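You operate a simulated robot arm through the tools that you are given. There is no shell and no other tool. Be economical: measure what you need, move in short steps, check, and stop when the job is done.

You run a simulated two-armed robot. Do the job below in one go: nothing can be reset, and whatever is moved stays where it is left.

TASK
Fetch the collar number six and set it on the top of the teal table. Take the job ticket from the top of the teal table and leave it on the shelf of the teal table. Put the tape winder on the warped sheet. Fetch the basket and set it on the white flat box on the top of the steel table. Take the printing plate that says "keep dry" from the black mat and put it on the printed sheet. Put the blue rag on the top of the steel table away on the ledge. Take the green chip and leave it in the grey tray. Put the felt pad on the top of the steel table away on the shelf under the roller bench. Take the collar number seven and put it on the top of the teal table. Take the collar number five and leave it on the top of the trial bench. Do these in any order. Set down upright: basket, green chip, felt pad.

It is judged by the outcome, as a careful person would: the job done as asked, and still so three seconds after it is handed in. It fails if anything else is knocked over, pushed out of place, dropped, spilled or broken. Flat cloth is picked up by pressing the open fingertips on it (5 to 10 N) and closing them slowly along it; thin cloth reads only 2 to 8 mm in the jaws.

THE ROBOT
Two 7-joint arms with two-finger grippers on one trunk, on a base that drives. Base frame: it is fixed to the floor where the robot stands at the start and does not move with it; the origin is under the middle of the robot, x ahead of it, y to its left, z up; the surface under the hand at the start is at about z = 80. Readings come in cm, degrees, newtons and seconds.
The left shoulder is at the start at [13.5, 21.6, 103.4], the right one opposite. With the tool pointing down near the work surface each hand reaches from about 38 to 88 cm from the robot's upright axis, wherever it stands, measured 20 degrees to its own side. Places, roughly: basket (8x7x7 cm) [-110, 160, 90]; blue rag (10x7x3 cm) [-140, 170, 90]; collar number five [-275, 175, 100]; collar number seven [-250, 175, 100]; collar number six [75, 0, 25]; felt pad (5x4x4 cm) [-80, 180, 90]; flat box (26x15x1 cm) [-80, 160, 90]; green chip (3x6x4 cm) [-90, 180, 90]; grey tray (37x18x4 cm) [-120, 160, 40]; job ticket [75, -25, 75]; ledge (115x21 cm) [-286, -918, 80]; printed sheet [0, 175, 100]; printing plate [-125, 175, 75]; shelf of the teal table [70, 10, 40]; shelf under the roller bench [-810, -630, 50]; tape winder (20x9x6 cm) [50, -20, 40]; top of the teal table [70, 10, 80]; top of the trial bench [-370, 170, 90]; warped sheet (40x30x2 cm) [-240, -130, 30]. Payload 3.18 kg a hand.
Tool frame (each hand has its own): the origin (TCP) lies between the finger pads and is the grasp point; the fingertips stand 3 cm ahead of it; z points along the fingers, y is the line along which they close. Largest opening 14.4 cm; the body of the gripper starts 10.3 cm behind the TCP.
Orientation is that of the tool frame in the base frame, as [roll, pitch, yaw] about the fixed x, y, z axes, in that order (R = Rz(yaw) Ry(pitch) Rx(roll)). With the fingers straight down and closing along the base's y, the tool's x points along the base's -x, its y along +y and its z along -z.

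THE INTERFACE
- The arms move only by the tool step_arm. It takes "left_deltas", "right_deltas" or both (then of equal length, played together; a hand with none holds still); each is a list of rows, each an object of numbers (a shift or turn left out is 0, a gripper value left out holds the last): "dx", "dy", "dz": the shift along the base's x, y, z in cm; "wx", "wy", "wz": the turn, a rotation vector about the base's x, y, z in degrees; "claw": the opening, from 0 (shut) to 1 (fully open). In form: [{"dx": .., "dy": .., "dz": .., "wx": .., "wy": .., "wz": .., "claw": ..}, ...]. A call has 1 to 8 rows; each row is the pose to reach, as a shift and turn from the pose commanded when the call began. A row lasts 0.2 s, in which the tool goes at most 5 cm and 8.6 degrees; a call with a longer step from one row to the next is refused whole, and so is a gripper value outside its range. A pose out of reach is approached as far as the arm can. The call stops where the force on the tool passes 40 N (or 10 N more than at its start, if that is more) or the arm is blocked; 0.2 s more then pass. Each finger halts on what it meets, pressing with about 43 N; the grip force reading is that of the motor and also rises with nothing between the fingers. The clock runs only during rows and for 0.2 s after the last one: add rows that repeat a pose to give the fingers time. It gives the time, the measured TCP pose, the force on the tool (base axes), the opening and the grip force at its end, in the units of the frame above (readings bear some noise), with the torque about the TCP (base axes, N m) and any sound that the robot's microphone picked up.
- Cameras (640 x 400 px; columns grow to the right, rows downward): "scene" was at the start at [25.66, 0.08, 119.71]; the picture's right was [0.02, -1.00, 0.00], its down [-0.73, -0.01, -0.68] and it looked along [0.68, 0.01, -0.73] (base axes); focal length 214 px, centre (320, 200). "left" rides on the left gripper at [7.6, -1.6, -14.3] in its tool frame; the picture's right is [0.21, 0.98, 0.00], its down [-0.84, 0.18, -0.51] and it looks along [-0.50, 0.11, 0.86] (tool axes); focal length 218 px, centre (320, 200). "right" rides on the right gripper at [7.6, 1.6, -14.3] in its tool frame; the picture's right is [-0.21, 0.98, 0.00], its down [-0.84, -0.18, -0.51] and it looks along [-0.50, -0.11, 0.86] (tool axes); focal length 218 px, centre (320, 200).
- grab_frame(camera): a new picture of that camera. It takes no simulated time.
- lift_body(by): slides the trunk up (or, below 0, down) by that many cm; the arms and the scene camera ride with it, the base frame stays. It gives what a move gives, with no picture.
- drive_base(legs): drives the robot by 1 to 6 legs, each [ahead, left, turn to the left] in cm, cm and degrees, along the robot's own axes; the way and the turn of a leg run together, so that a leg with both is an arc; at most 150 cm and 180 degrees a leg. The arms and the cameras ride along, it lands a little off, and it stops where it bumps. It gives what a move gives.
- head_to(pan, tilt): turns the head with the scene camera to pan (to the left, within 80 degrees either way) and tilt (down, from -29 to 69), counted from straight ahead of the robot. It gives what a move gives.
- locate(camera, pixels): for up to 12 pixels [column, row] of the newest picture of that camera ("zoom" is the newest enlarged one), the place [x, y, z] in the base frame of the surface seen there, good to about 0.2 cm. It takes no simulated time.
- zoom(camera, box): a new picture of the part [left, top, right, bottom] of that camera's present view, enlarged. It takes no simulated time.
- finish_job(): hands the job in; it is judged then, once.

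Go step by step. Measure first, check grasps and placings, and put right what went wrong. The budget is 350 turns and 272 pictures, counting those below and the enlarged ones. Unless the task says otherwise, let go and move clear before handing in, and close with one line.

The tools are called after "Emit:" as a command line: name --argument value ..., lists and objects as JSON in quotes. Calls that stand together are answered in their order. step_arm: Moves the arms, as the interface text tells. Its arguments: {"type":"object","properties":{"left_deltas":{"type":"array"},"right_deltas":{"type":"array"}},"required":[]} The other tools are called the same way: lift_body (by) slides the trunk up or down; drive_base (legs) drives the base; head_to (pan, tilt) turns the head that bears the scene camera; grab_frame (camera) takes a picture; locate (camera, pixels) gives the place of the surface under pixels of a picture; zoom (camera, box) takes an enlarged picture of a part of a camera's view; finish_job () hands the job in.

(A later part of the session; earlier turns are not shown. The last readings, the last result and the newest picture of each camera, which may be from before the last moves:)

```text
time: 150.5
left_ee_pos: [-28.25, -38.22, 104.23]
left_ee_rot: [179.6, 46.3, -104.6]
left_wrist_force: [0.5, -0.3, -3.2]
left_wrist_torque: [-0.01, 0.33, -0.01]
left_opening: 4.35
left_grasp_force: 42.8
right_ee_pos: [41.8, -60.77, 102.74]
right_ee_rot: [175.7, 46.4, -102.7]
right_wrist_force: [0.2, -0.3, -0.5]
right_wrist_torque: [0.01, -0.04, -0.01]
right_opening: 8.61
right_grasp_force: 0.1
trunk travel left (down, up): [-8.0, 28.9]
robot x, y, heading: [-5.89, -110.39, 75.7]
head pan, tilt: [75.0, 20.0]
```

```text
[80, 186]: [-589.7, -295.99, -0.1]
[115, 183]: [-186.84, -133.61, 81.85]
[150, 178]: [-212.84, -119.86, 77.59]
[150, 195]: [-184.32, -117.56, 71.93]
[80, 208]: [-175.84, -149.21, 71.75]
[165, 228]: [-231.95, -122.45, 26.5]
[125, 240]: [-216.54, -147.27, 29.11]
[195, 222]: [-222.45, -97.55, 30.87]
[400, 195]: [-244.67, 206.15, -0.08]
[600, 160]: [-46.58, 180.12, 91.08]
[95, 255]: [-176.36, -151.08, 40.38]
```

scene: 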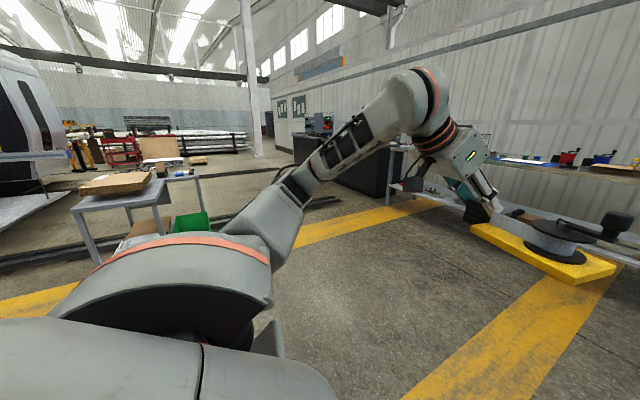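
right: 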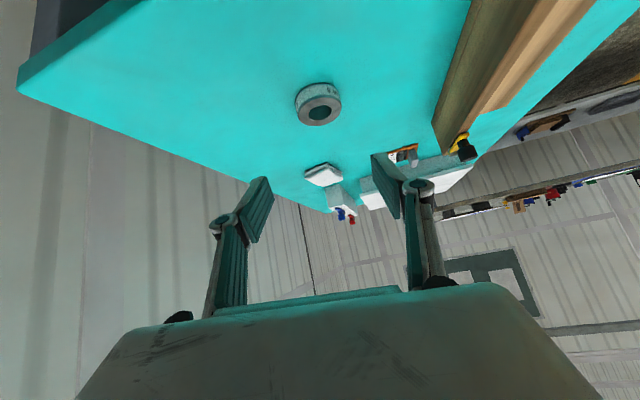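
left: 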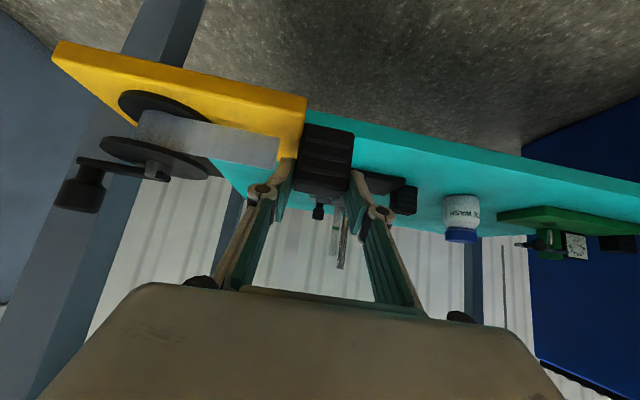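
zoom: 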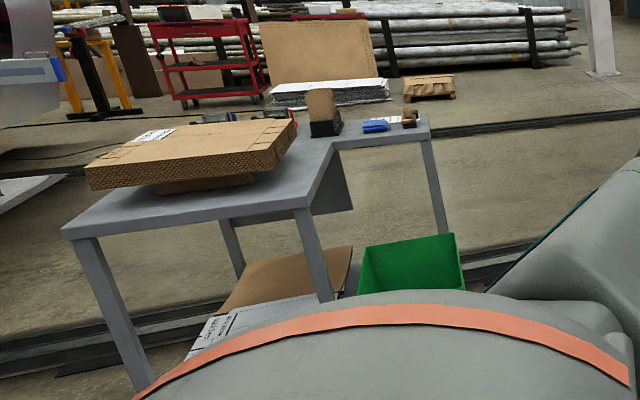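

The warped sheet appears to lie low at about [-220..-250, -120..-150, 29], by the small table. I'll turn to face -x and drive closer to view it.

Emit:
drive_base --legs '[[0, 0, 104.3], [75, 0, 0]]'

Emit:
head_to --pan 0 --tilt 35

Emit:
grab_frame --camera "scene"

```text
time: 158.8
left_ee_pos: [-146.09, -147.77, 104.28]
left_ee_rot: [179.6, 46.3, -1.2]
left_wrist_force: [-0.2, 0.1, -4.1]
left_wrist_torque: [-0.35, -0.08, -0.02]
left_opening: 4.36
left_grasp_force: 42.9
right_ee_pos: [-140.17, -74.39, 102.72]
right_ee_rot: [175.7, 46.3, 0.8]
right_wrist_force: [0.1, -0.6, -0.7]
right_wrist_torque: [0.0, 0.01, 0.02]
right_opening: 8.64
right_grasp_force: 0.1
trunk travel left (down, up): [-8.0, 28.9]
robot x, y, heading: [-80.4, -109.52, 179.2]
head pan, tilt: [75.0, 20.0]
```

```text
time: 160.3
left_ee_pos: [-146.12, -147.74, 104.43]
left_ee_rot: [179.7, 46.4, -1.3]
left_wrist_force: [-0.7, -0.3, -3.4]
left_wrist_torque: [-0.32, -0.07, -0.04]
left_opening: 4.34
left_grasp_force: 43.2
right_ee_pos: [-140.05, -74.34, 102.8]
right_ee_rot: [175.7, 46.2, 0.6]
right_wrist_force: [0.1, 0.2, 0.6]
right_wrist_torque: [0.03, 0.03, -0.01]
right_opening: 8.66
right_grasp_force: 0.2
trunk travel left (down, up): [-8.0, 28.9]
robot x, y, heading: [-80.51, -109.02, 179.0]
head pan, tilt: [0.0, 35.0]
```

```text
193 pictures are left
```

scene: 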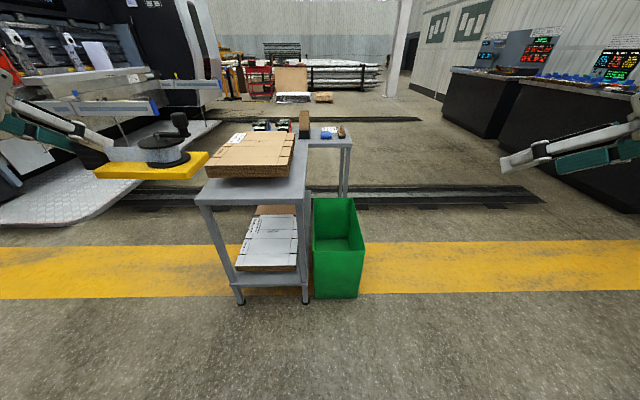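

Emit:
zoom --camera "scene" --box '[190, 110, 370, 310]'

Emit:
locate --camera "scene" --pixels '[[200, 195], [302, 195], [238, 268], [298, 268], [250, 218], [298, 218], [275, 209], [350, 205], [240, 300], [305, 298], [345, 140], [310, 160]]'

```text
2.00 times, centred on (280, 210) of scene
```

zoom: 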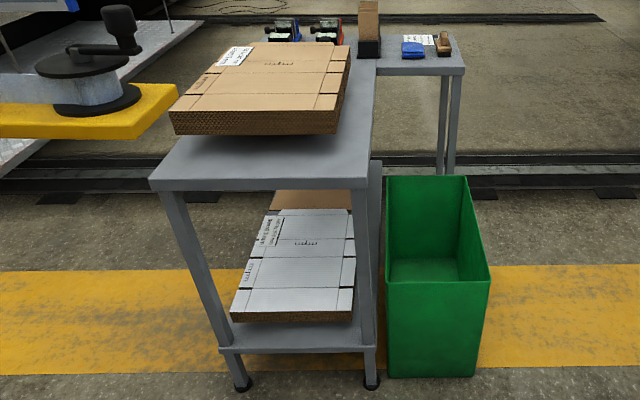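

```text
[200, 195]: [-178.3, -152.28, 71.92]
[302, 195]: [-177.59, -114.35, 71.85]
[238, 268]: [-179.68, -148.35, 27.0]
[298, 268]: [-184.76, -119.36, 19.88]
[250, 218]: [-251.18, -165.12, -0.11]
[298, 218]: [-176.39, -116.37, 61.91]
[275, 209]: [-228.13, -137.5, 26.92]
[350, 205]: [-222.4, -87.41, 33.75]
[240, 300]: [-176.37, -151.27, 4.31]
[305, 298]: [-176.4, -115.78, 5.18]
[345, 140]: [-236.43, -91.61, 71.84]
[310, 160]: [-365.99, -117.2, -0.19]
```

The brown sheet lies on the low shelf behind the white stack, around x -228 and beyond. I'll move to the -y side for a clear view.

Emit:
drive_base --legs '[[-20, 0, 0], [0, 100, 0]]'

Emit:
head_to --pan -20 --tilt 25

Emit:
grab_frame --camera "scene"

```text
time: 170.7
left_ee_pos: [-128.05, -248.64, 104.3]
left_ee_rot: [179.6, 46.3, -1.7]
left_wrist_force: [0.3, 0.2, -2.8]
left_wrist_torque: [-0.32, -0.08, -0.02]
left_opening: 4.35
left_grasp_force: 42.9
right_ee_pos: [-121.92, -175.18, 102.87]
right_ee_rot: [175.9, 46.4, 0.3]
right_wrist_force: [-0.4, -0.6, 0.3]
right_wrist_torque: [-0.03, -0.01, -0.01]
right_opening: 8.65
right_grasp_force: 0.1
trunk travel left (down, up): [-8.0, 28.9]
robot x, y, heading: [-62.56, -210.72, 178.8]
head pan, tilt: [0.0, 35.0]
```

```text
time: 171.5
left_ee_pos: [-128.07, -248.69, 104.37]
left_ee_rot: [179.6, 46.3, -1.6]
left_wrist_force: [0.2, 0.1, -2.4]
left_wrist_torque: [-0.32, -0.05, 0.04]
left_opening: 4.36
left_grasp_force: 43.8
right_ee_pos: [-121.95, -175.23, 102.76]
right_ee_rot: [175.7, 46.3, 0.3]
right_wrist_force: [-0.6, 0.3, -1.0]
right_wrist_torque: [0.03, -0.01, 0.0]
right_opening: 8.65
right_grasp_force: 0.0
trunk travel left (down, up): [-8.0, 28.9]
robot x, y, heading: [-62.46, -210.73, 178.9]
head pan, tilt: [-20.0, 25.0]
```

```text
191 pictures are left
```

scene: 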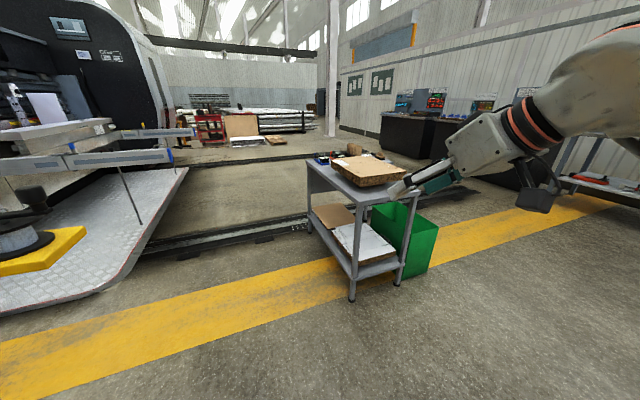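

Emit:
zoom --camera "scene" --box '[290, 140, 450, 310]'

Emit:
locate --camera "scene" --pixels '[[312, 208], [330, 205], [350, 215], [320, 222], [335, 228], [308, 190], [350, 200], [312, 232], [352, 298], [390, 190], [270, 235], [120, 280]]'

```text
2.35 times, centred on (370, 225) of scene
```

zoom: 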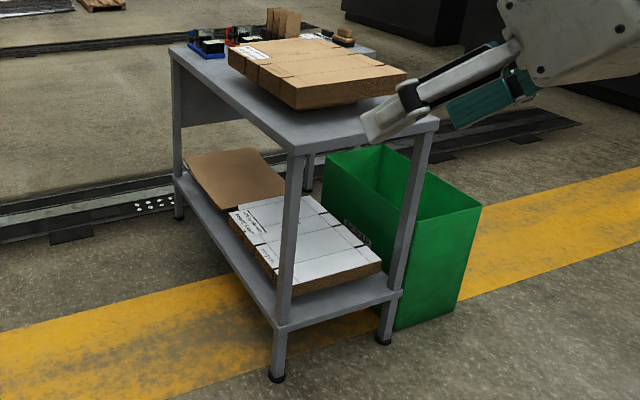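

```text
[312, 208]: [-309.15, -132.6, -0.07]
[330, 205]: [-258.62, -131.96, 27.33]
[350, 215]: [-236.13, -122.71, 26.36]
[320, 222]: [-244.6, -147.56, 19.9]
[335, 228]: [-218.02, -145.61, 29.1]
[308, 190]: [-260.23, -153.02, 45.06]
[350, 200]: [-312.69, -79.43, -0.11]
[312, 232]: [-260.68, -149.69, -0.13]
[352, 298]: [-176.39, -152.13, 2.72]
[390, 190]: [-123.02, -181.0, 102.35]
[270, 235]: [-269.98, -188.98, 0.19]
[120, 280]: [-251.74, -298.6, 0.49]
```

The brown warped sheet spans about x -262..-222, y -148..-118, z 27-29, reachable from the -y side. I'll turn to face +y, back off and strafe alongside.

Emit:
drive_base --legs '[[0, 0, -89], [-24, 0, 0], [0, 148, 0]]'

Emit:
head_to --pan 20 --tilt 45

Emit:
grab_frame --camera "scene"

```text
time: 189.8
left_ee_pos: [-250.44, -170.7, 104.41]
left_ee_rot: [179.6, 46.3, -89.8]
left_wrist_force: [0.6, -0.8, -2.7]
left_wrist_torque: [-0.05, 0.3, -0.01]
left_opening: 4.37
left_grasp_force: 43.1
right_ee_pos: [-176.79, -174.7, 102.69]
right_ee_rot: [175.7, 46.3, -88.2]
right_wrist_force: [-0.1, 0.5, 0.6]
right_wrist_torque: [0.0, 0.03, 0.01]
right_opening: 8.64
right_grasp_force: 0.1
trunk travel left (down, up): [-8.0, 28.9]
robot x, y, heading: [-210.65, -235.3, 90.5]
head pan, tilt: [-20.0, 25.0]
```

```text
time: 190.9
left_ee_pos: [-250.4, -170.65, 104.39]
left_ee_rot: [179.6, 46.3, -89.9]
left_wrist_force: [0.6, 0.4, -2.4]
left_wrist_torque: [-0.05, 0.29, 0.02]
left_opening: 4.34
left_grasp_force: 42.7
right_ee_pos: [-176.79, -174.89, 102.7]
right_ee_rot: [175.9, 46.3, -88.1]
right_wrist_force: [0.0, 0.3, -0.3]
right_wrist_torque: [-0.02, -0.01, 0.03]
right_opening: 8.63
right_grasp_force: 0.0
trunk travel left (down, up): [-8.0, 28.9]
robot x, y, heading: [-210.93, -235.38, 90.4]
head pan, tilt: [20.0, 45.0]
```

```text
189 pictures are left
```

scene: 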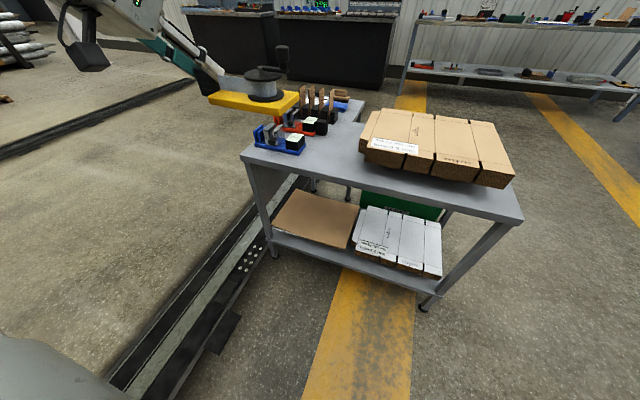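

The sheet is well visible at (315,220), with free access from here. I'll measure its corners and heights.

Emit:
zoom --camera "scene" --box '[235, 140, 455, 310]'

Emit:
locate --camera "scene" --pixels '[[297, 193], [357, 206], [275, 229], [345, 246], [315, 215], [300, 230], [330, 235], [340, 215], [285, 215], [268, 232], [245, 165], [310, 255]]'

```text
2.35 times, centred on (345, 225) of scene
```

zoom: 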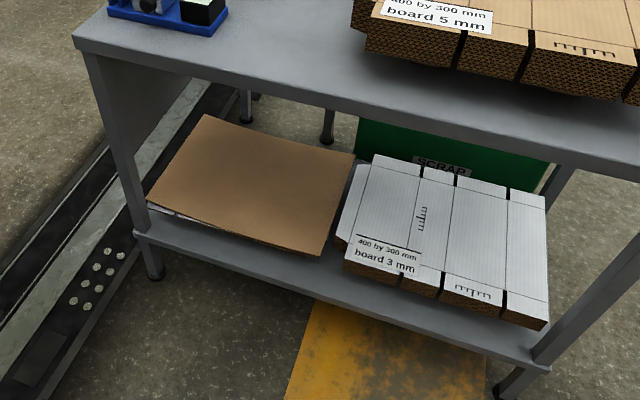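

```text
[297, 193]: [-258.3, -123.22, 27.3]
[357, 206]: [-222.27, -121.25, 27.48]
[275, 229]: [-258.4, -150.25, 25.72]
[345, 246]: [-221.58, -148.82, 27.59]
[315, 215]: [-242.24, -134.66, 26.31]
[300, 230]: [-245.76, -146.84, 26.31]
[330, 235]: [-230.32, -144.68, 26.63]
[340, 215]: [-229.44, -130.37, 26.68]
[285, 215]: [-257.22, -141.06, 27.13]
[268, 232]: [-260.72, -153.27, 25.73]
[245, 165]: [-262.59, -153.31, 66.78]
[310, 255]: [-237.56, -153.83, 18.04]
```

Target: winder centred on the sheet, TCP about [-247.7, -137, 32.5]. I'll back 14 cm, extend the arm equally, and lower the hand.

Emit:
drive_base --legs '[[-14, 0, 0]]'

Emit:
step_arm --left_deltas '[{"dy": 3, "dz": -4}, {"dy": 6, "dz": -8}, {"dy": 9, "dz": -12}, {"dy": 12, "dz": -16}, {"dy": 13, "dz": -20.5}, {"dy": 13, "dz": -25}, {"dy": 13, "dz": -29.5}, {"dy": 13, "dz": -34}]'

Emit:
step_arm --left_deltas '[{"dz": -4.5}, {"dz": -9}, {"dz": -13.5}, {"dz": -18}, {"dz": -22.5}, {"dz": -27}]'

Emit:
grab_frame --camera "scene"

```text
time: 192.2
left_ee_pos: [-250.34, -184.81, 104.36]
left_ee_rot: [179.5, 46.4, -89.9]
left_wrist_force: [1.0, 0.3, -3.0]
left_wrist_torque: [-0.07, 0.27, -0.02]
left_opening: 4.36
left_grasp_force: 43.3
right_ee_pos: [-176.74, -188.81, 102.66]
right_ee_rot: [175.8, 46.3, -88.1]
right_wrist_force: [0.9, -0.8, 0.8]
right_wrist_torque: [0.01, 0.01, 0.0]
right_opening: 8.65
right_grasp_force: 0.1
trunk travel left (down, up): [-8.0, 28.9]
robot x, y, heading: [-210.03, -249.26, 90.5]
head pan, tilt: [20.0, 45.0]
```

```text
time: 194.0
left_ee_pos: [-250.19, -171.53, 70.06]
left_ee_rot: [179.7, 46.3, -89.9]
left_wrist_force: [-1.2, -0.1, -3.0]
left_wrist_torque: [-0.09, 0.29, 0.01]
left_opening: 4.38
left_grasp_force: 43.2
right_ee_pos: [-176.74, -188.71, 102.77]
right_ee_rot: [175.9, 46.3, -88.0]
right_wrist_force: [-0.4, 0.6, -0.5]
right_wrist_torque: [0.01, 0.0, 0.01]
right_opening: 8.65
right_grasp_force: 0.1
trunk travel left (down, up): [-8.0, 28.9]
robot x, y, heading: [-210.0, -249.52, 90.3]
head pan, tilt: [20.0, 45.0]
```

```text
time: 195.4
left_ee_pos: [-250.27, -171.9, 43.1]
left_ee_rot: [179.6, 46.2, -89.9]
left_wrist_force: [-0.4, 0.0, -3.3]
left_wrist_torque: [-0.1, 0.32, -0.02]
left_opening: 4.35
left_grasp_force: 43.3
right_ee_pos: [-176.8, -188.77, 102.66]
right_ee_rot: [175.7, 46.2, -88.2]
right_wrist_force: [-1.0, 0.5, -0.9]
right_wrist_torque: [0.0, 0.0, 0.0]
right_opening: 8.64
right_grasp_force: 0.1
trunk travel left (down, up): [-8.0, 28.9]
robot x, y, heading: [-210.25, -248.9, 90.3]
head pan, tilt: [20.0, 45.0]
```

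```text
187 pictures are left
```

scene: 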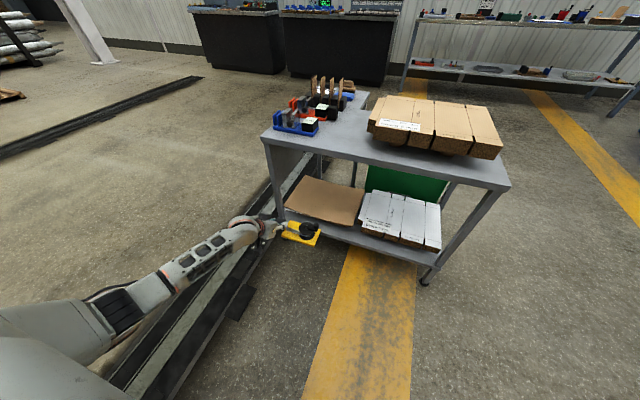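

I'll drive 33 cm ahead with a 3 cm shift right so the hand clears the leg.

Emit:
drive_base --legs '[[0, -3.5, 0], [33, 0, 0]]'

Emit:
grab_frame --camera "scene"

Emit:
grab_frame --camera "left"

```text
time: 198.2
left_ee_pos: [-247.38, -139.19, 43.17]
left_ee_rot: [179.6, 46.2, -89.7]
left_wrist_force: [-0.5, 0.4, -3.6]
left_wrist_torque: [-0.04, 0.34, -0.03]
left_opening: 4.37
left_grasp_force: 43.0
right_ee_pos: [-173.88, -155.67, 102.8]
right_ee_rot: [175.8, 46.3, -87.8]
right_wrist_force: [0.3, 0.6, 0.5]
right_wrist_torque: [-0.02, 0.01, -0.04]
right_opening: 8.62
right_grasp_force: 0.1
trunk travel left (down, up): [-8.0, 28.9]
robot x, y, heading: [-207.04, -216.12, 90.7]
head pan, tilt: [20.0, 45.0]
```

```text
186 pictures are left
```

scene: 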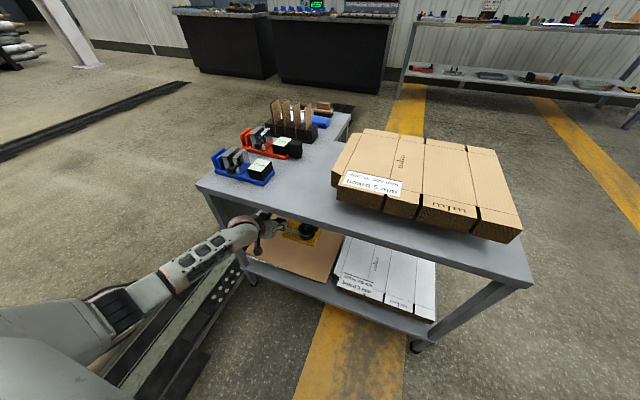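

```text
185 pictures are left
```

left: 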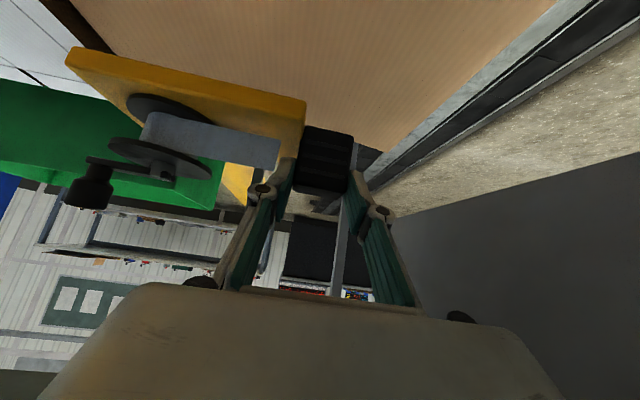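

Winder is above the sheet. I'll lower by the trunk 7 cm, then by the arm until contact.

Emit:
lift_body --by -7.5

Emit:
step_arm --left_deltas '[{"dz": -1, "dx": 1}, {"dz": -2, "dx": 1.5, "dy": 1}, {"dz": -2.6, "dx": 1.5, "dy": 1}]'

```text
time: 199.3
left_ee_pos: [-247.51, -139.07, 35.96]
left_ee_rot: [179.7, 46.3, -89.8]
left_wrist_force: [0.0, 0.9, -3.4]
left_wrist_torque: [-0.1, 0.3, 0.01]
left_opening: 4.35
left_grasp_force: 43.0
right_ee_pos: [-173.77, -155.87, 95.47]
right_ee_rot: [175.7, 46.6, -87.7]
right_wrist_force: [-0.2, 0.6, -0.9]
right_wrist_torque: [0.01, 0.04, 0.02]
right_opening: 8.65
right_grasp_force: 0.2
trunk travel left (down, up): [-0.5, 36.4]
robot x, y, heading: [-207.55, -216.4, 90.7]
head pan, tilt: [20.0, 45.0]
```

```text
time: 200.1
left_ee_pos: [-245.94, -138.2, 33.09]
left_ee_rot: [179.6, 46.2, -89.7]
left_wrist_force: [-0.9, -0.3, -2.8]
left_wrist_torque: [-0.04, 0.19, -0.04]
left_opening: 4.35
left_grasp_force: 43.5
right_ee_pos: [-173.86, -155.79, 95.33]
right_ee_rot: [175.7, 46.3, -87.9]
right_wrist_force: [-0.4, 0.2, 0.2]
right_wrist_torque: [0.02, 0.0, 0.01]
right_opening: 8.63
right_grasp_force: 0.0
trunk travel left (down, up): [-0.5, 36.4]
robot x, y, heading: [-207.33, -216.7, 90.8]
head pan, tilt: [20.0, 45.0]
```

Emit:
step_arm --left_deltas '[{"dz": -0.5}, {"dz": -0.9}]'

Emit:
grab_frame --camera "left"

```text
time: 200.7
left_ee_pos: [-245.89, -137.88, 32.6]
left_ee_rot: [179.8, 46.7, -89.3]
left_wrist_force: [-0.3, -0.3, 9.9]
left_wrist_torque: [0.32, -1.22, 0.27]
left_opening: 4.34
left_grasp_force: 43.6
right_ee_pos: [-173.85, -155.82, 95.49]
right_ee_rot: [175.7, 46.4, -87.8]
right_wrist_force: [0.1, 0.6, -0.7]
right_wrist_torque: [-0.03, 0.02, -0.04]
right_opening: 8.64
right_grasp_force: 0.1
trunk travel left (down, up): [-0.5, 36.4]
robot x, y, heading: [-207.5, -216.9, 90.7]
head pan, tilt: [20.0, 45.0]
```

```text
184 pictures are left
```

left: 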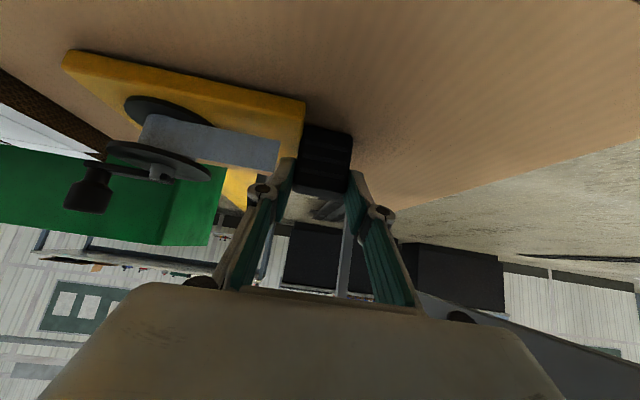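

Seated. I'll open only to about 5.3 cm (the tape strip is near) and withdraw back along the finger axis.

Emit:
step_arm --left_deltas '[{"claw": 0.35}, {"claw": 0.37}, {"claw": 0.37, "dy": -1, "dz": 1}, {"dy": -2.5, "dz": 2.5}, {"dy": -5, "dz": 5}, {"dy": -7.5, "dz": 7.5}]'

Emit:
grab_frame --camera "left"

```text
time: 202.1
left_ee_pos: [-246.01, -145.6, 39.83]
left_ee_rot: [179.6, 46.2, -89.7]
left_wrist_force: [0.6, -0.1, -0.2]
left_wrist_torque: [-0.01, 0.03, 0.0]
left_opening: 5.33
left_grasp_force: 0.1
right_ee_pos: [-173.76, -155.9, 95.28]
right_ee_rot: [175.6, 46.3, -87.7]
right_wrist_force: [-0.2, 0.3, 0.0]
right_wrist_torque: [0.04, -0.03, 0.02]
right_opening: 8.67
right_grasp_force: 0.1
trunk travel left (down, up): [-0.5, 36.4]
robot x, y, heading: [-207.21, -216.86, 90.5]
head pan, tilt: [20.0, 45.0]
```

```text
183 pictures are left
```

left: 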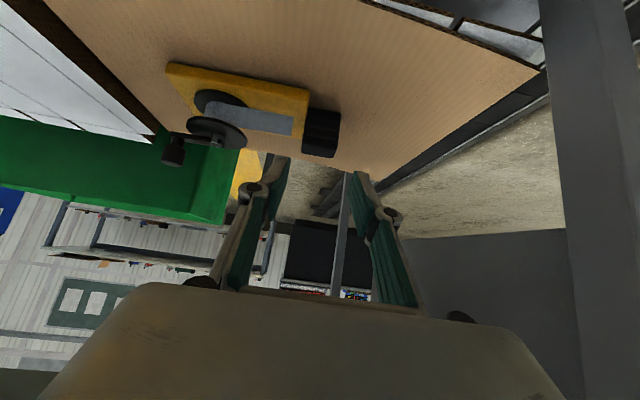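

The winder rests on the sheet. I'll back out, raise the trunk and the left hand.

Emit:
drive_base --legs '[[-32, 0, 0]]'

Emit:
lift_body --by 12

Emit:
step_arm --left_deltas '[{"dz": 5}, {"dz": 10}, {"dz": 15}, {"dz": 20}, {"dz": 25}, {"dz": 30}, {"dz": 35}, {"dz": 40}]'

Emit:
step_arm --left_deltas '[{"dz": 3, "wx": -8, "dy": -3}, {"dz": 6, "wx": -16, "dy": -6}, {"dz": 9, "wx": -24, "dy": -9}, {"dz": 12, "wx": -32, "dy": -12}, {"dz": 14, "wx": -40, "dy": -14}, {"dz": 14, "wx": -46, "dy": -14, "claw": 1}]' --right_deltas '[{"wx": -8}, {"wx": -16}, {"wx": -24, "dy": -2}, {"wx": -32, "dy": -4}, {"wx": -40, "dy": -7}, {"wx": -46, "dy": -10}]'

```text
time: 204.2
left_ee_pos: [-245.6, -177.05, 39.78]
left_ee_rot: [179.6, 46.3, -89.8]
left_wrist_force: [0.2, -0.7, 0.6]
left_wrist_torque: [0.02, -0.01, 0.01]
left_opening: 5.32
left_grasp_force: 0.1
right_ee_pos: [-173.27, -187.52, 95.24]
right_ee_rot: [175.8, 46.3, -88.0]
right_wrist_force: [0.5, -0.5, 0.2]
right_wrist_torque: [0.0, -0.04, -0.01]
right_opening: 8.66
right_grasp_force: 0.1
trunk travel left (down, up): [-0.5, 36.4]
robot x, y, heading: [-206.97, -247.73, 90.6]
head pan, tilt: [20.0, 45.0]
```

```text
time: 205.7
left_ee_pos: [-245.49, -177.27, 51.53]
left_ee_rot: [179.5, 45.9, -90.0]
left_wrist_force: [-0.8, 0.7, -0.7]
left_wrist_torque: [0.03, 0.06, -0.01]
left_opening: 5.32
left_grasp_force: 0.1
right_ee_pos: [-173.37, -187.26, 107.05]
right_ee_rot: [175.7, 46.0, -87.9]
right_wrist_force: [-0.4, 0.3, 0.3]
right_wrist_torque: [0.04, -0.01, 0.0]
right_opening: 8.62
right_grasp_force: 0.1
trunk travel left (down, up): [-12.5, 24.4]
robot x, y, heading: [-207.23, -247.72, 90.5]
head pan, tilt: [20.0, 45.0]
```

```text
time: 207.5
left_ee_pos: [-245.33, -177.07, 91.86]
left_ee_rot: [179.5, 46.4, -89.9]
left_wrist_force: [-0.2, -1.2, -0.6]
left_wrist_torque: [0.03, 0.04, 0.04]
left_opening: 5.33
left_grasp_force: 0.0
right_ee_pos: [-173.28, -187.43, 107.41]
right_ee_rot: [175.8, 46.4, -88.1]
right_wrist_force: [0.1, -0.8, 0.0]
right_wrist_torque: [0.04, 0.01, -0.01]
right_opening: 8.63
right_grasp_force: 0.1
trunk travel left (down, up): [-12.5, 24.4]
robot x, y, heading: [-206.83, -248.02, 90.7]
head pan, tilt: [20.0, 45.0]
```

```text
time: 208.9
left_ee_pos: [-245.7, -190.95, 105.45]
left_ee_rot: [179.7, 3.1, -89.8]
left_wrist_force: [-0.3, 0.0, -0.9]
left_wrist_torque: [-0.04, -0.02, 0.01]
left_opening: 14.38
left_grasp_force: 0.0
left hand out of reach, approached as far as the arm can: row 6
right_ee_pos: [-173.09, -199.1, 105.17]
right_ee_rot: [173.9, 0.8, -90.5]
right_wrist_force: [-0.2, 0.4, -0.1]
right_wrist_torque: [-0.04, 0.01, 0.01]
right_opening: 8.66
right_grasp_force: 0.1
right hand out of reach, approached as far as the arm can: row 5, 6
trunk travel left (down, up): [-12.5, 24.4]
robot x, y, heading: [-207.23, -247.83, 90.7]
head pan, tilt: [20.0, 45.0]
```

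Hands are upright. I'll drive around the small table toward the wall benches at y≈175.

Emit:
drive_base --legs '[[0, -80, 0], [145, 0, 0], [140, 0, 0]]'

Emit:
head_to --pan 40 --tilt 20

Emit:
grab_frame --camera "scene"

Emit:
head_to --pan -20 --tilt 30

Emit:
grab_frame --camera "scene"

```text
time: 229.7
left_ee_pos: [-178.33, 93.5, 105.69]
left_ee_rot: [179.5, 3.4, -88.4]
left_wrist_force: [0.3, 0.0, -0.8]
left_wrist_torque: [0.01, 0.01, -0.01]
left_opening: 14.41
left_grasp_force: 0.2
right_ee_pos: [-105.64, 87.19, 105.34]
right_ee_rot: [173.9, 1.2, -89.0]
right_wrist_force: [-0.5, -0.4, 0.3]
right_wrist_torque: [-0.01, -0.03, -0.01]
right_opening: 8.64
right_grasp_force: 0.1
trunk travel left (down, up): [-12.5, 24.4]
robot x, y, heading: [-138.18, 37.7, 92.1]
head pan, tilt: [20.0, 45.0]
```

```text
time: 230.6
left_ee_pos: [-178.31, 93.44, 105.69]
left_ee_rot: [179.4, 3.3, -88.4]
left_wrist_force: [-0.2, 0.1, -0.1]
left_wrist_torque: [-0.03, -0.02, 0.02]
left_opening: 14.39
left_grasp_force: 0.0
right_ee_pos: [-105.51, 87.19, 105.34]
right_ee_rot: [173.9, 1.1, -88.9]
right_wrist_force: [-1.2, 1.0, 0.2]
right_wrist_torque: [0.01, -0.02, 0.0]
right_opening: 8.62
right_grasp_force: 0.0
trunk travel left (down, up): [-12.5, 24.4]
robot x, y, heading: [-138.31, 37.92, 92.1]
head pan, tilt: [40.0, 20.0]
```

```text
182 pictures are left
```

scene: 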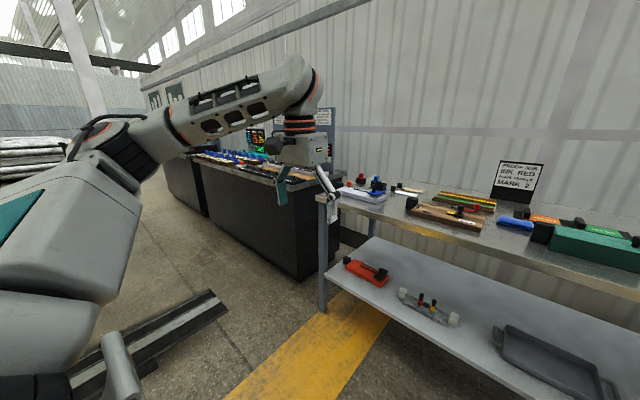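

```text
time: 231.9
left_ee_pos: [-178.23, 93.45, 105.58]
left_ee_rot: [179.5, 3.2, -88.4]
left_wrist_force: [1.0, 0.4, -0.3]
left_wrist_torque: [0.0, 0.0, 0.0]
left_opening: 14.39
left_grasp_force: 0.1
right_ee_pos: [-105.51, 87.21, 105.34]
right_ee_rot: [173.8, 1.1, -88.9]
right_wrist_force: [-0.5, 0.2, 0.0]
right_wrist_torque: [0.0, -0.01, 0.0]
right_opening: 8.63
right_grasp_force: 0.1
trunk travel left (down, up): [-12.5, 24.4]
robot x, y, heading: [-138.31, 37.29, 92.3]
head pan, tilt: [-20.0, 30.0]
```

```text
181 pictures are left
```

scene: 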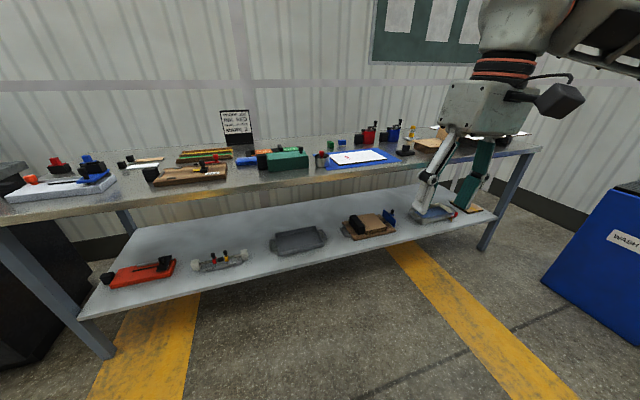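

Steel table is ahead; the black cabinets with collars are to the left. I'll strafe left 120 cm and look.

Emit:
drive_base --legs '[[0, 122, -2]]'

Emit:
head_to --pan 5 --tilt 30

Emit:
grab_frame --camera "scene"

```text
time: 242.9
left_ee_pos: [-301.13, 89.23, 105.66]
left_ee_rot: [179.5, 3.3, -88.4]
left_wrist_force: [0.2, 0.4, 0.6]
left_wrist_torque: [0.0, 0.07, 0.0]
left_opening: 14.41
left_grasp_force: 0.1
right_ee_pos: [-228.37, 82.79, 105.39]
right_ee_rot: [173.9, 1.1, -88.9]
right_wrist_force: [-0.2, 0.1, -0.6]
right_wrist_torque: [0.03, -0.01, 0.0]
right_opening: 8.62
right_grasp_force: 0.0
trunk travel left (down, up): [-12.5, 24.4]
robot x, y, heading: [-261.1, 33.18, 92.0]
head pan, tilt: [-20.0, 30.0]
```

```text
time: 243.8
left_ee_pos: [-301.12, 89.15, 105.7]
left_ee_rot: [179.5, 3.3, -88.4]
left_wrist_force: [0.7, 0.0, 0.1]
left_wrist_torque: [0.01, -0.02, 0.0]
left_opening: 14.41
left_grasp_force: 0.0
right_ee_pos: [-228.23, 82.8, 105.24]
right_ee_rot: [173.9, 1.1, -88.8]
right_wrist_force: [0.5, -0.2, 1.0]
right_wrist_torque: [0.02, 0.0, -0.03]
right_opening: 8.66
right_grasp_force: 0.1
trunk travel left (down, up): [-12.5, 24.4]
robot x, y, heading: [-260.88, 33.23, 92.0]
head pan, tilt: [5.0, 30.0]
```

```text
180 pictures are left
```

scene: 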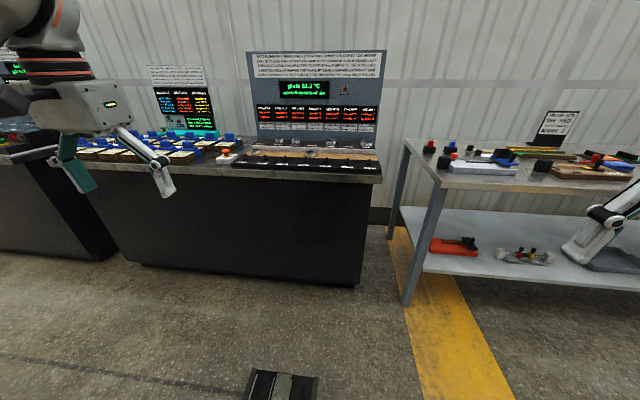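

Emit:
zoom --camera "scene" --box '[200, 40, 400, 190]'

Emit:
locate --camera "scene" --pixels '[[280, 143], [308, 143], [331, 144], [250, 140], [355, 145], [300, 163], [370, 175], [235, 168], [300, 182], [140, 150], [90, 155], [240, 280]]'

```text
2.67 times, centred on (300, 115) of scene
```

zoom: 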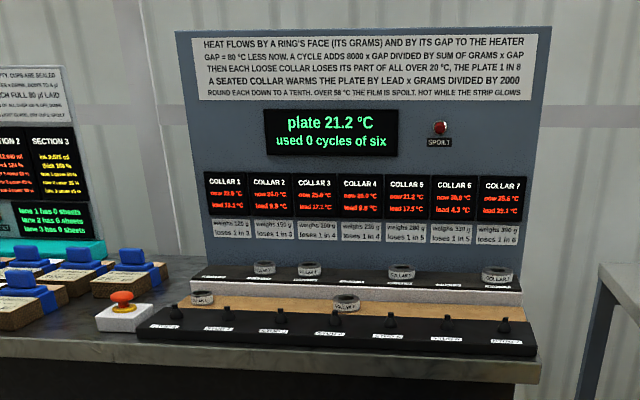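

```text
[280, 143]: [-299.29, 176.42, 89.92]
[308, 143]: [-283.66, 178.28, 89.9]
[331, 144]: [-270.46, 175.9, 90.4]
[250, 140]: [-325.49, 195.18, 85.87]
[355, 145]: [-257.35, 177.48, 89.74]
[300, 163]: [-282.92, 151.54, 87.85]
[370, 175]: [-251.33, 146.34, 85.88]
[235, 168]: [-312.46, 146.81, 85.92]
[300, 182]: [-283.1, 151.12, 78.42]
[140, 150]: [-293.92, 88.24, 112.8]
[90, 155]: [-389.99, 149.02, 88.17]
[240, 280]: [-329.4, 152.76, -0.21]
```

Collar 5 sits at zoom (402,272) and collar 7 at (497,275) on a heater rack. I'll drive 60 cm closer for a precise look.

Emit:
drive_base --legs '[[62, 0, -2]]'

Emit:
head_to --pan 0 --tilt 30

Emit:
grab_frame --camera "scene"

Emit:
grab_frame --camera "right"

```text
time: 247.3
left_ee_pos: [-300.37, 152.23, 105.66]
left_ee_rot: [179.5, 3.3, -90.3]
left_wrist_force: [-0.1, -0.1, 0.6]
left_wrist_torque: [-0.04, 0.02, 0.03]
left_opening: 14.39
left_grasp_force: 0.1
right_ee_pos: [-227.81, 143.4, 105.45]
right_ee_rot: [173.9, 1.1, -91.0]
right_wrist_force: [0.0, 1.3, 0.6]
right_wrist_torque: [0.0, -0.02, 0.03]
right_opening: 8.66
right_grasp_force: 0.0
trunk travel left (down, up): [-12.5, 24.4]
robot x, y, heading: [-262.2, 95.25, 90.3]
head pan, tilt: [5.0, 30.0]
```

```text
time: 247.9
left_ee_pos: [-300.31, 152.21, 105.58]
left_ee_rot: [179.6, 3.3, -90.5]
left_wrist_force: [-0.6, -0.9, 0.2]
left_wrist_torque: [0.01, 0.03, 0.01]
left_opening: 14.41
left_grasp_force: 0.0
right_ee_pos: [-227.77, 143.43, 105.42]
right_ee_rot: [173.9, 1.1, -91.0]
right_wrist_force: [-0.1, -0.8, 0.1]
right_wrist_torque: [-0.02, -0.03, 0.0]
right_opening: 8.67
right_grasp_force: 0.1
trunk travel left (down, up): [-12.5, 24.4]
robot x, y, heading: [-262.01, 94.62, 90.2]
head pan, tilt: [0.0, 30.0]
```

```text
178 pictures are left
```

scene: 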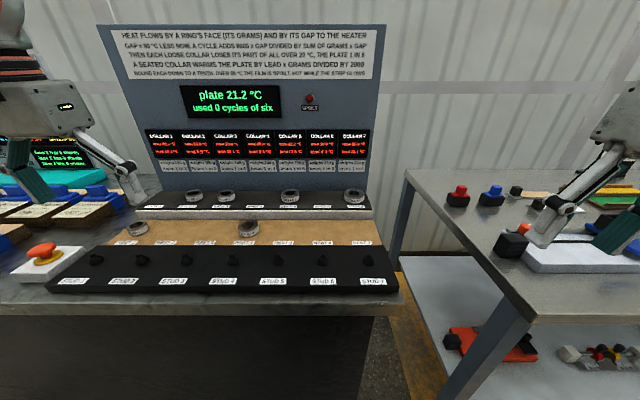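

```text
177 pictures are left
```

right: 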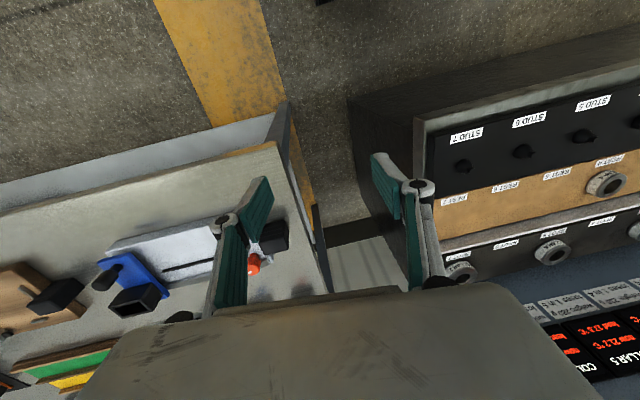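

Collar 5 is at (290,196) and collar 7 at (355,196). I'll measure both.

Emit:
zoom --camera "scene" --box '[260, 150, 400, 240]'

Emit:
locate --camera "scene" --pixels '[[281, 197], [299, 197], [290, 191], [290, 200], [345, 196], [364, 196], [355, 190], [355, 200], [320, 200], [320, 215], [290, 174], [355, 265]]'

```text
4.44 times, centred on (330, 195) of scene
```

zoom: 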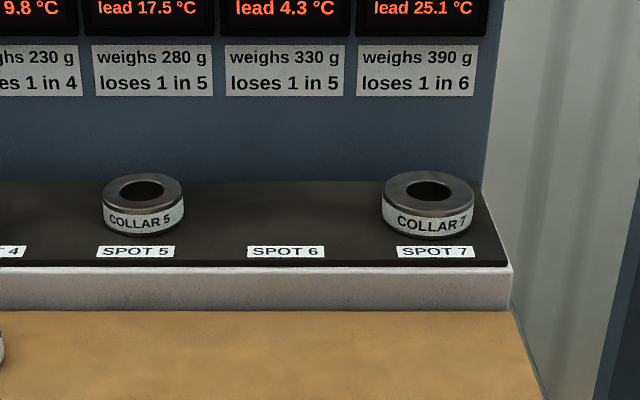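

```text
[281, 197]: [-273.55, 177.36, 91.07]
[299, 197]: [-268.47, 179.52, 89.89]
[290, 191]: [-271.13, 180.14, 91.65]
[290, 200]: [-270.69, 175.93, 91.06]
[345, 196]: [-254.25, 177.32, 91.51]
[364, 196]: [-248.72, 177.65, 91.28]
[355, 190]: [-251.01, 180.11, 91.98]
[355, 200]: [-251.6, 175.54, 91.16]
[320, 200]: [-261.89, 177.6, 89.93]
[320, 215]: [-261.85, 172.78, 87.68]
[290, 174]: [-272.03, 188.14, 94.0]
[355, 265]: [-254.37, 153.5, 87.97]
```

Collar 5 centre about [-271.1, 178, top 91.8]; collar 7 about [-251.3, 178, top 92.2]. I'll position the base for the left hand and collar 5.

Emit:
drive_base --legs '[[7, -12, 0]]'

Emit:
step_arm --left_deltas '[{"dx": 4, "dy": 4, "wx": -1.5}, {"dx": 8, "dy": 8, "wx": -3}, {"dx": 12, "dy": 12, "wx": -3}, {"dx": 16, "dy": 15, "wx": -3, "claw": 0.7}]'

Emit:
grab_frame --camera "left"

```text
time: 249.6
left_ee_pos: [-288.22, 159.13, 105.75]
left_ee_rot: [179.5, 3.3, -90.5]
left_wrist_force: [1.4, 0.9, 0.1]
left_wrist_torque: [-0.01, 0.03, 0.01]
left_opening: 14.42
left_grasp_force: 0.0
right_ee_pos: [-215.72, 150.26, 105.38]
right_ee_rot: [173.9, 1.1, -91.0]
right_wrist_force: [-0.1, -0.4, 0.9]
right_wrist_torque: [0.02, 0.03, -0.06]
right_opening: 8.65
right_grasp_force: 0.0
trunk travel left (down, up): [-12.5, 24.4]
robot x, y, heading: [-250.24, 101.86, 89.9]
head pan, tilt: [0.0, 30.0]
```

```text
refused: row 1 steps farther than a row can; nothing moved
```

```text
175 pictures are left
```

left: 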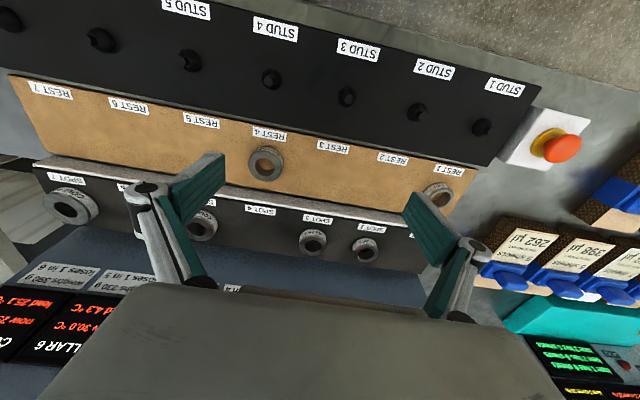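

Steps were too long; retry with shorter ones.

Emit:
step_arm --left_deltas '[{"dx": 2.9, "dy": 3.1, "wx": -1.5}, {"dx": 5.8, "dy": 6.2, "wx": -3}, {"dx": 8.7, "dy": 9.3, "wx": -3}, {"dx": 11.6, "dy": 12.4, "wx": -3}, {"dx": 14.5, "dy": 15.5, "wx": -3, "claw": 0.7}, {"dx": 17, "dy": 18.7, "wx": -3, "claw": 0.6}]'

Emit:
grab_frame --camera "left"

```text
time: 251.0
left_ee_pos: [-271.09, 178.05, 105.43]
left_ee_rot: [179.3, 0.1, -90.4]
left_wrist_force: [0.2, 0.9, 0.7]
left_wrist_torque: [-0.04, 0.04, 0.0]
left_opening: 8.66
left_grasp_force: 0.2
right_ee_pos: [-215.69, 150.38, 105.09]
right_ee_rot: [173.9, 0.9, -91.0]
right_wrist_force: [0.3, -0.2, -0.4]
right_wrist_torque: [-0.09, 0.06, -0.02]
right_opening: 8.62
right_grasp_force: 0.1
trunk travel left (down, up): [-12.5, 24.4]
robot x, y, heading: [-250.17, 102.18, 89.7]
head pan, tilt: [0.0, 30.0]
```

```text
174 pictures are left
```

left: 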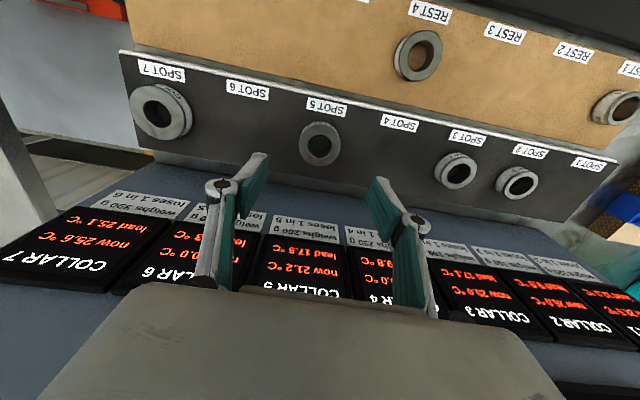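

Emit:
locate --camera "left" --pixels '[[300, 143], [340, 143], [320, 122], [320, 165], [132, 110], [192, 112], [160, 85], [163, 138]]'

```text
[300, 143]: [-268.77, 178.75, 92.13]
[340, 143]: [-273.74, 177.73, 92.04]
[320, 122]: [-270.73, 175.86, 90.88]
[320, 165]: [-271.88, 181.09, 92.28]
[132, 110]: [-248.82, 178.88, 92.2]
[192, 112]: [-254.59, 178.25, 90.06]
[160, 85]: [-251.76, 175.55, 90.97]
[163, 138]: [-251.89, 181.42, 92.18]
```

Centre [-271.3, 178.4]. I'll descend 12 cm and grip.

Emit:
step_arm --left_deltas '[{"dx": -0.2, "dy": 0.3, "dz": -4}, {"dx": -0.2, "dy": 0.3, "dz": -8}, {"dx": -0.2, "dy": 0.3, "dz": -11}, {"dx": -0.2, "dy": 0.3, "dz": -12}, {"dx": -0.2, "dy": 0.3, "dz": -12, "claw": 0.35}, {"dx": -0.2, "dy": 0.3, "dz": -12, "claw": 0.1}, {"dx": -0.2, "dy": 0.3, "dz": -12, "claw": 0.1}, {"dx": -0.2, "dy": 0.3, "dz": -10, "claw": 0.1}]'

Emit:
grab_frame --camera "left"

```text
time: 252.8
left_ee_pos: [-271.45, 178.09, 95.72]
left_ee_rot: [179.5, 0.5, -90.4]
left_wrist_force: [-0.8, 0.3, -1.8]
left_wrist_torque: [0.01, 0.03, 0.0]
left_opening: 5.36
left_grasp_force: 42.6
right_ee_pos: [-215.81, 150.23, 105.42]
right_ee_rot: [173.9, 1.3, -91.0]
right_wrist_force: [-0.3, -0.3, -0.1]
right_wrist_torque: [0.06, -0.04, 0.0]
right_opening: 8.65
right_grasp_force: 0.1
trunk travel left (down, up): [-12.5, 24.4]
robot x, y, heading: [-250.09, 102.27, 89.9]
head pan, tilt: [0.0, 30.0]
```

```text
173 pictures are left
```

left: 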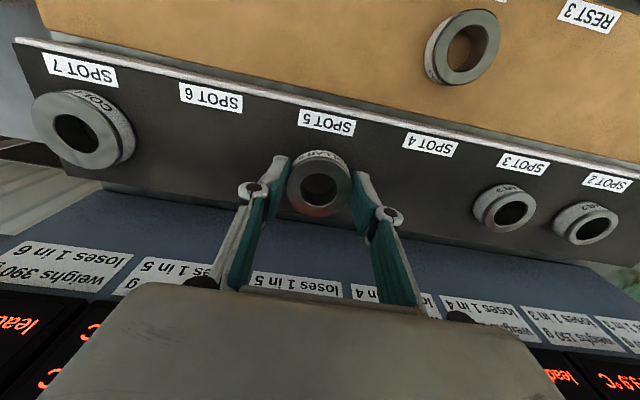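

Collar 5 is gripped (5.36 cm). I'll lift and pull it back, then shift the base left for the right hand and collar 7.

Emit:
step_arm --left_deltas '[{"dz": 4}, {"dz": 8}, {"dz": 12}, {"dz": 12, "dy": -4}, {"dz": 12, "dy": -8}, {"dz": 12, "dy": -12, "dx": -2}, {"dz": 12, "dy": -16, "dx": -4}]'

Emit:
drive_base --legs '[[0, 22, 0]]'

Emit:
step_arm --right_deltas '[{"dx": -2.2, "dy": 4, "wy": 3}, {"dx": -4.4, "dy": 8, "wy": 6}, {"dx": -6.6, "dy": 12, "wy": 6}, {"dx": -8.8, "dy": 16, "wy": 6}, {"dx": -11, "dy": 20, "wy": 6}, {"dx": -13, "dy": 24, "wy": 6}]'

Emit:
grab_frame --camera "right"

```text
time: 254.4
left_ee_pos: [-281.43, 165.93, 108.43]
left_ee_rot: [179.1, 3.2, -88.6]
left_wrist_force: [-2.4, -2.5, -4.7]
left_wrist_torque: [0.22, -0.21, -0.03]
left_opening: 5.37
left_grasp_force: 43.1
left hand out of reach, approached as far as the arm can: row 5, 6, 7
right_ee_pos: [-216.38, 149.85, 105.96]
right_ee_rot: [174.3, 1.6, -91.0]
right_wrist_force: [-2.8, -2.8, 1.5]
right_wrist_torque: [0.27, -0.31, -0.04]
right_opening: 8.65
right_grasp_force: 0.1
trunk travel left (down, up): [-12.5, 24.4]
robot x, y, heading: [-250.32, 101.89, 90.2]
head pan, tilt: [0.0, 30.0]
```

```text
time: 257.0
left_ee_pos: [-302.68, 166.36, 108.04]
left_ee_rot: [178.8, 2.8, -88.6]
left_wrist_force: [0.0, 0.9, -2.9]
left_wrist_torque: [0.0, -0.03, -0.03]
left_opening: 5.34
left_grasp_force: 42.9
right_ee_pos: [-237.68, 150.39, 105.29]
right_ee_rot: [173.8, 1.1, -91.0]
right_wrist_force: [0.2, -0.2, -0.4]
right_wrist_torque: [0.01, -0.03, 0.03]
right_opening: 8.66
right_grasp_force: 0.0
trunk travel left (down, up): [-12.5, 24.4]
robot x, y, heading: [-272.05, 102.2, 90.2]
head pan, tilt: [0.0, 30.0]
```

```text
time: 258.4
left_ee_pos: [-302.81, 166.33, 108.14]
left_ee_rot: [178.8, 2.8, -88.7]
left_wrist_force: [-0.4, -0.8, -2.8]
left_wrist_torque: [0.0, 0.01, 0.0]
left_opening: 5.32
left_grasp_force: 43.4
right_ee_pos: [-245.01, 163.33, 105.18]
right_ee_rot: [167.8, 1.0, -91.2]
right_wrist_force: [0.2, -0.2, -1.0]
right_wrist_torque: [0.01, 0.04, -0.03]
right_opening: 8.64
right_grasp_force: 0.2
right hand out of reach, approached as far as the arm can: row 4, 5, 6
trunk travel left (down, up): [-12.5, 24.4]
robot x, y, heading: [-272.41, 101.75, 90.2]
head pan, tilt: [0.0, 30.0]
```

```text
172 pictures are left
```

right: 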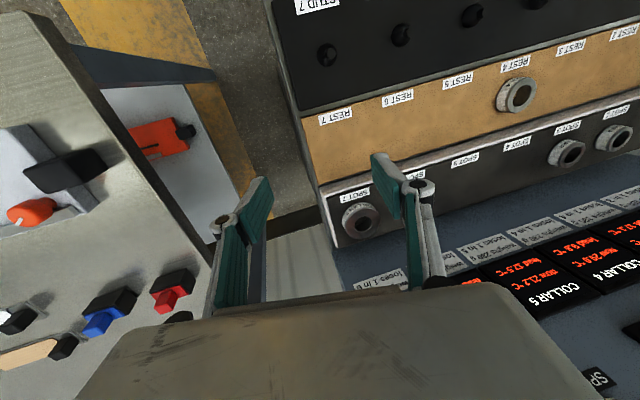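

The roll correction went the wrong way; I'll reverse it and continue to collar 7.

Emit:
step_arm --right_deltas '[{"wy": -6}, {"wy": -12}, {"wy": -12, "dx": -2, "dy": 4}, {"wy": -12, "dx": -4, "dy": 8}, {"wy": -12, "dx": -6, "dy": 12}, {"wy": -12, "dx": -6.6, "dy": 15}]'

Emit:
grab_frame --camera "right"

```text
time: 259.8
left_ee_pos: [-302.24, 166.36, 108.33]
left_ee_rot: [178.7, 2.9, -88.7]
left_wrist_force: [1.7, -1.2, -2.7]
left_wrist_torque: [0.02, 0.17, 0.0]
left_opening: 5.33
left_grasp_force: 42.8
right_ee_pos: [-250.54, 169.12, 103.36]
right_ee_rot: [179.0, 1.8, -91.5]
right_wrist_force: [0.9, -0.8, 0.0]
right_wrist_torque: [0.05, 0.2, 0.01]
right_opening: 8.65
right_grasp_force: 0.0
right hand out of reach, approached as far as the arm can: row 1, 2, 3, 4, 5, 6
trunk travel left (down, up): [-12.5, 24.4]
robot x, y, heading: [-271.94, 102.27, 90.0]
head pan, tilt: [0.0, 30.0]
```

```text
171 pictures are left
```

right: 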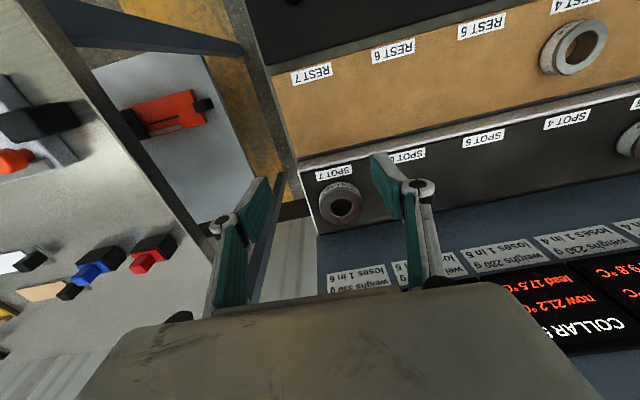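

Emit:
step_arm --right_deltas '[{"dy": 3, "dz": 1, "dx": -0.3}, {"dy": 6, "dz": 2, "dx": -0.6}, {"dy": 9, "dz": 2, "dx": -1}, {"dy": 9.3, "dz": 2, "dx": -1}]'

Emit:
grab_frame --camera "right"

```text
time: 260.8
left_ee_pos: [-302.73, 166.29, 108.16]
left_ee_rot: [178.9, 3.0, -88.6]
left_wrist_force: [-0.4, 0.0, -2.1]
left_wrist_torque: [-0.01, -0.04, 0.0]
left_opening: 5.33
left_grasp_force: 42.7
right_ee_pos: [-252.94, 170.72, 101.46]
right_ee_rot: [180.0, 1.3, -90.8]
right_wrist_force: [-0.3, -0.5, 0.4]
right_wrist_torque: [0.01, -0.03, 0.0]
right_opening: 8.64
right_grasp_force: 0.0
right hand out of reach, approached as far as the arm can: row 1, 2, 3, 4
trunk travel left (down, up): [-12.5, 24.4]
robot x, y, heading: [-271.97, 102.05, 90.0]
head pan, tilt: [0.0, 30.0]
```

```text
170 pictures are left
```

right: 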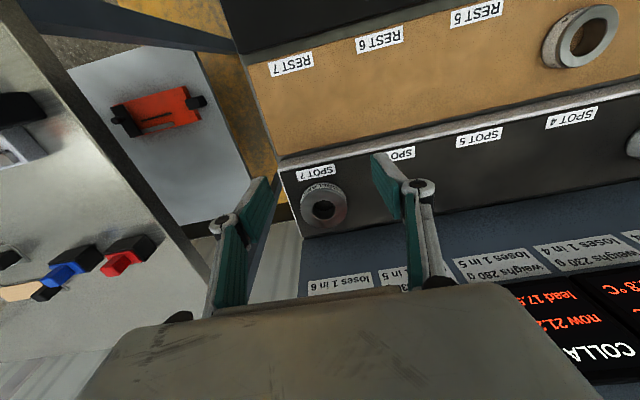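

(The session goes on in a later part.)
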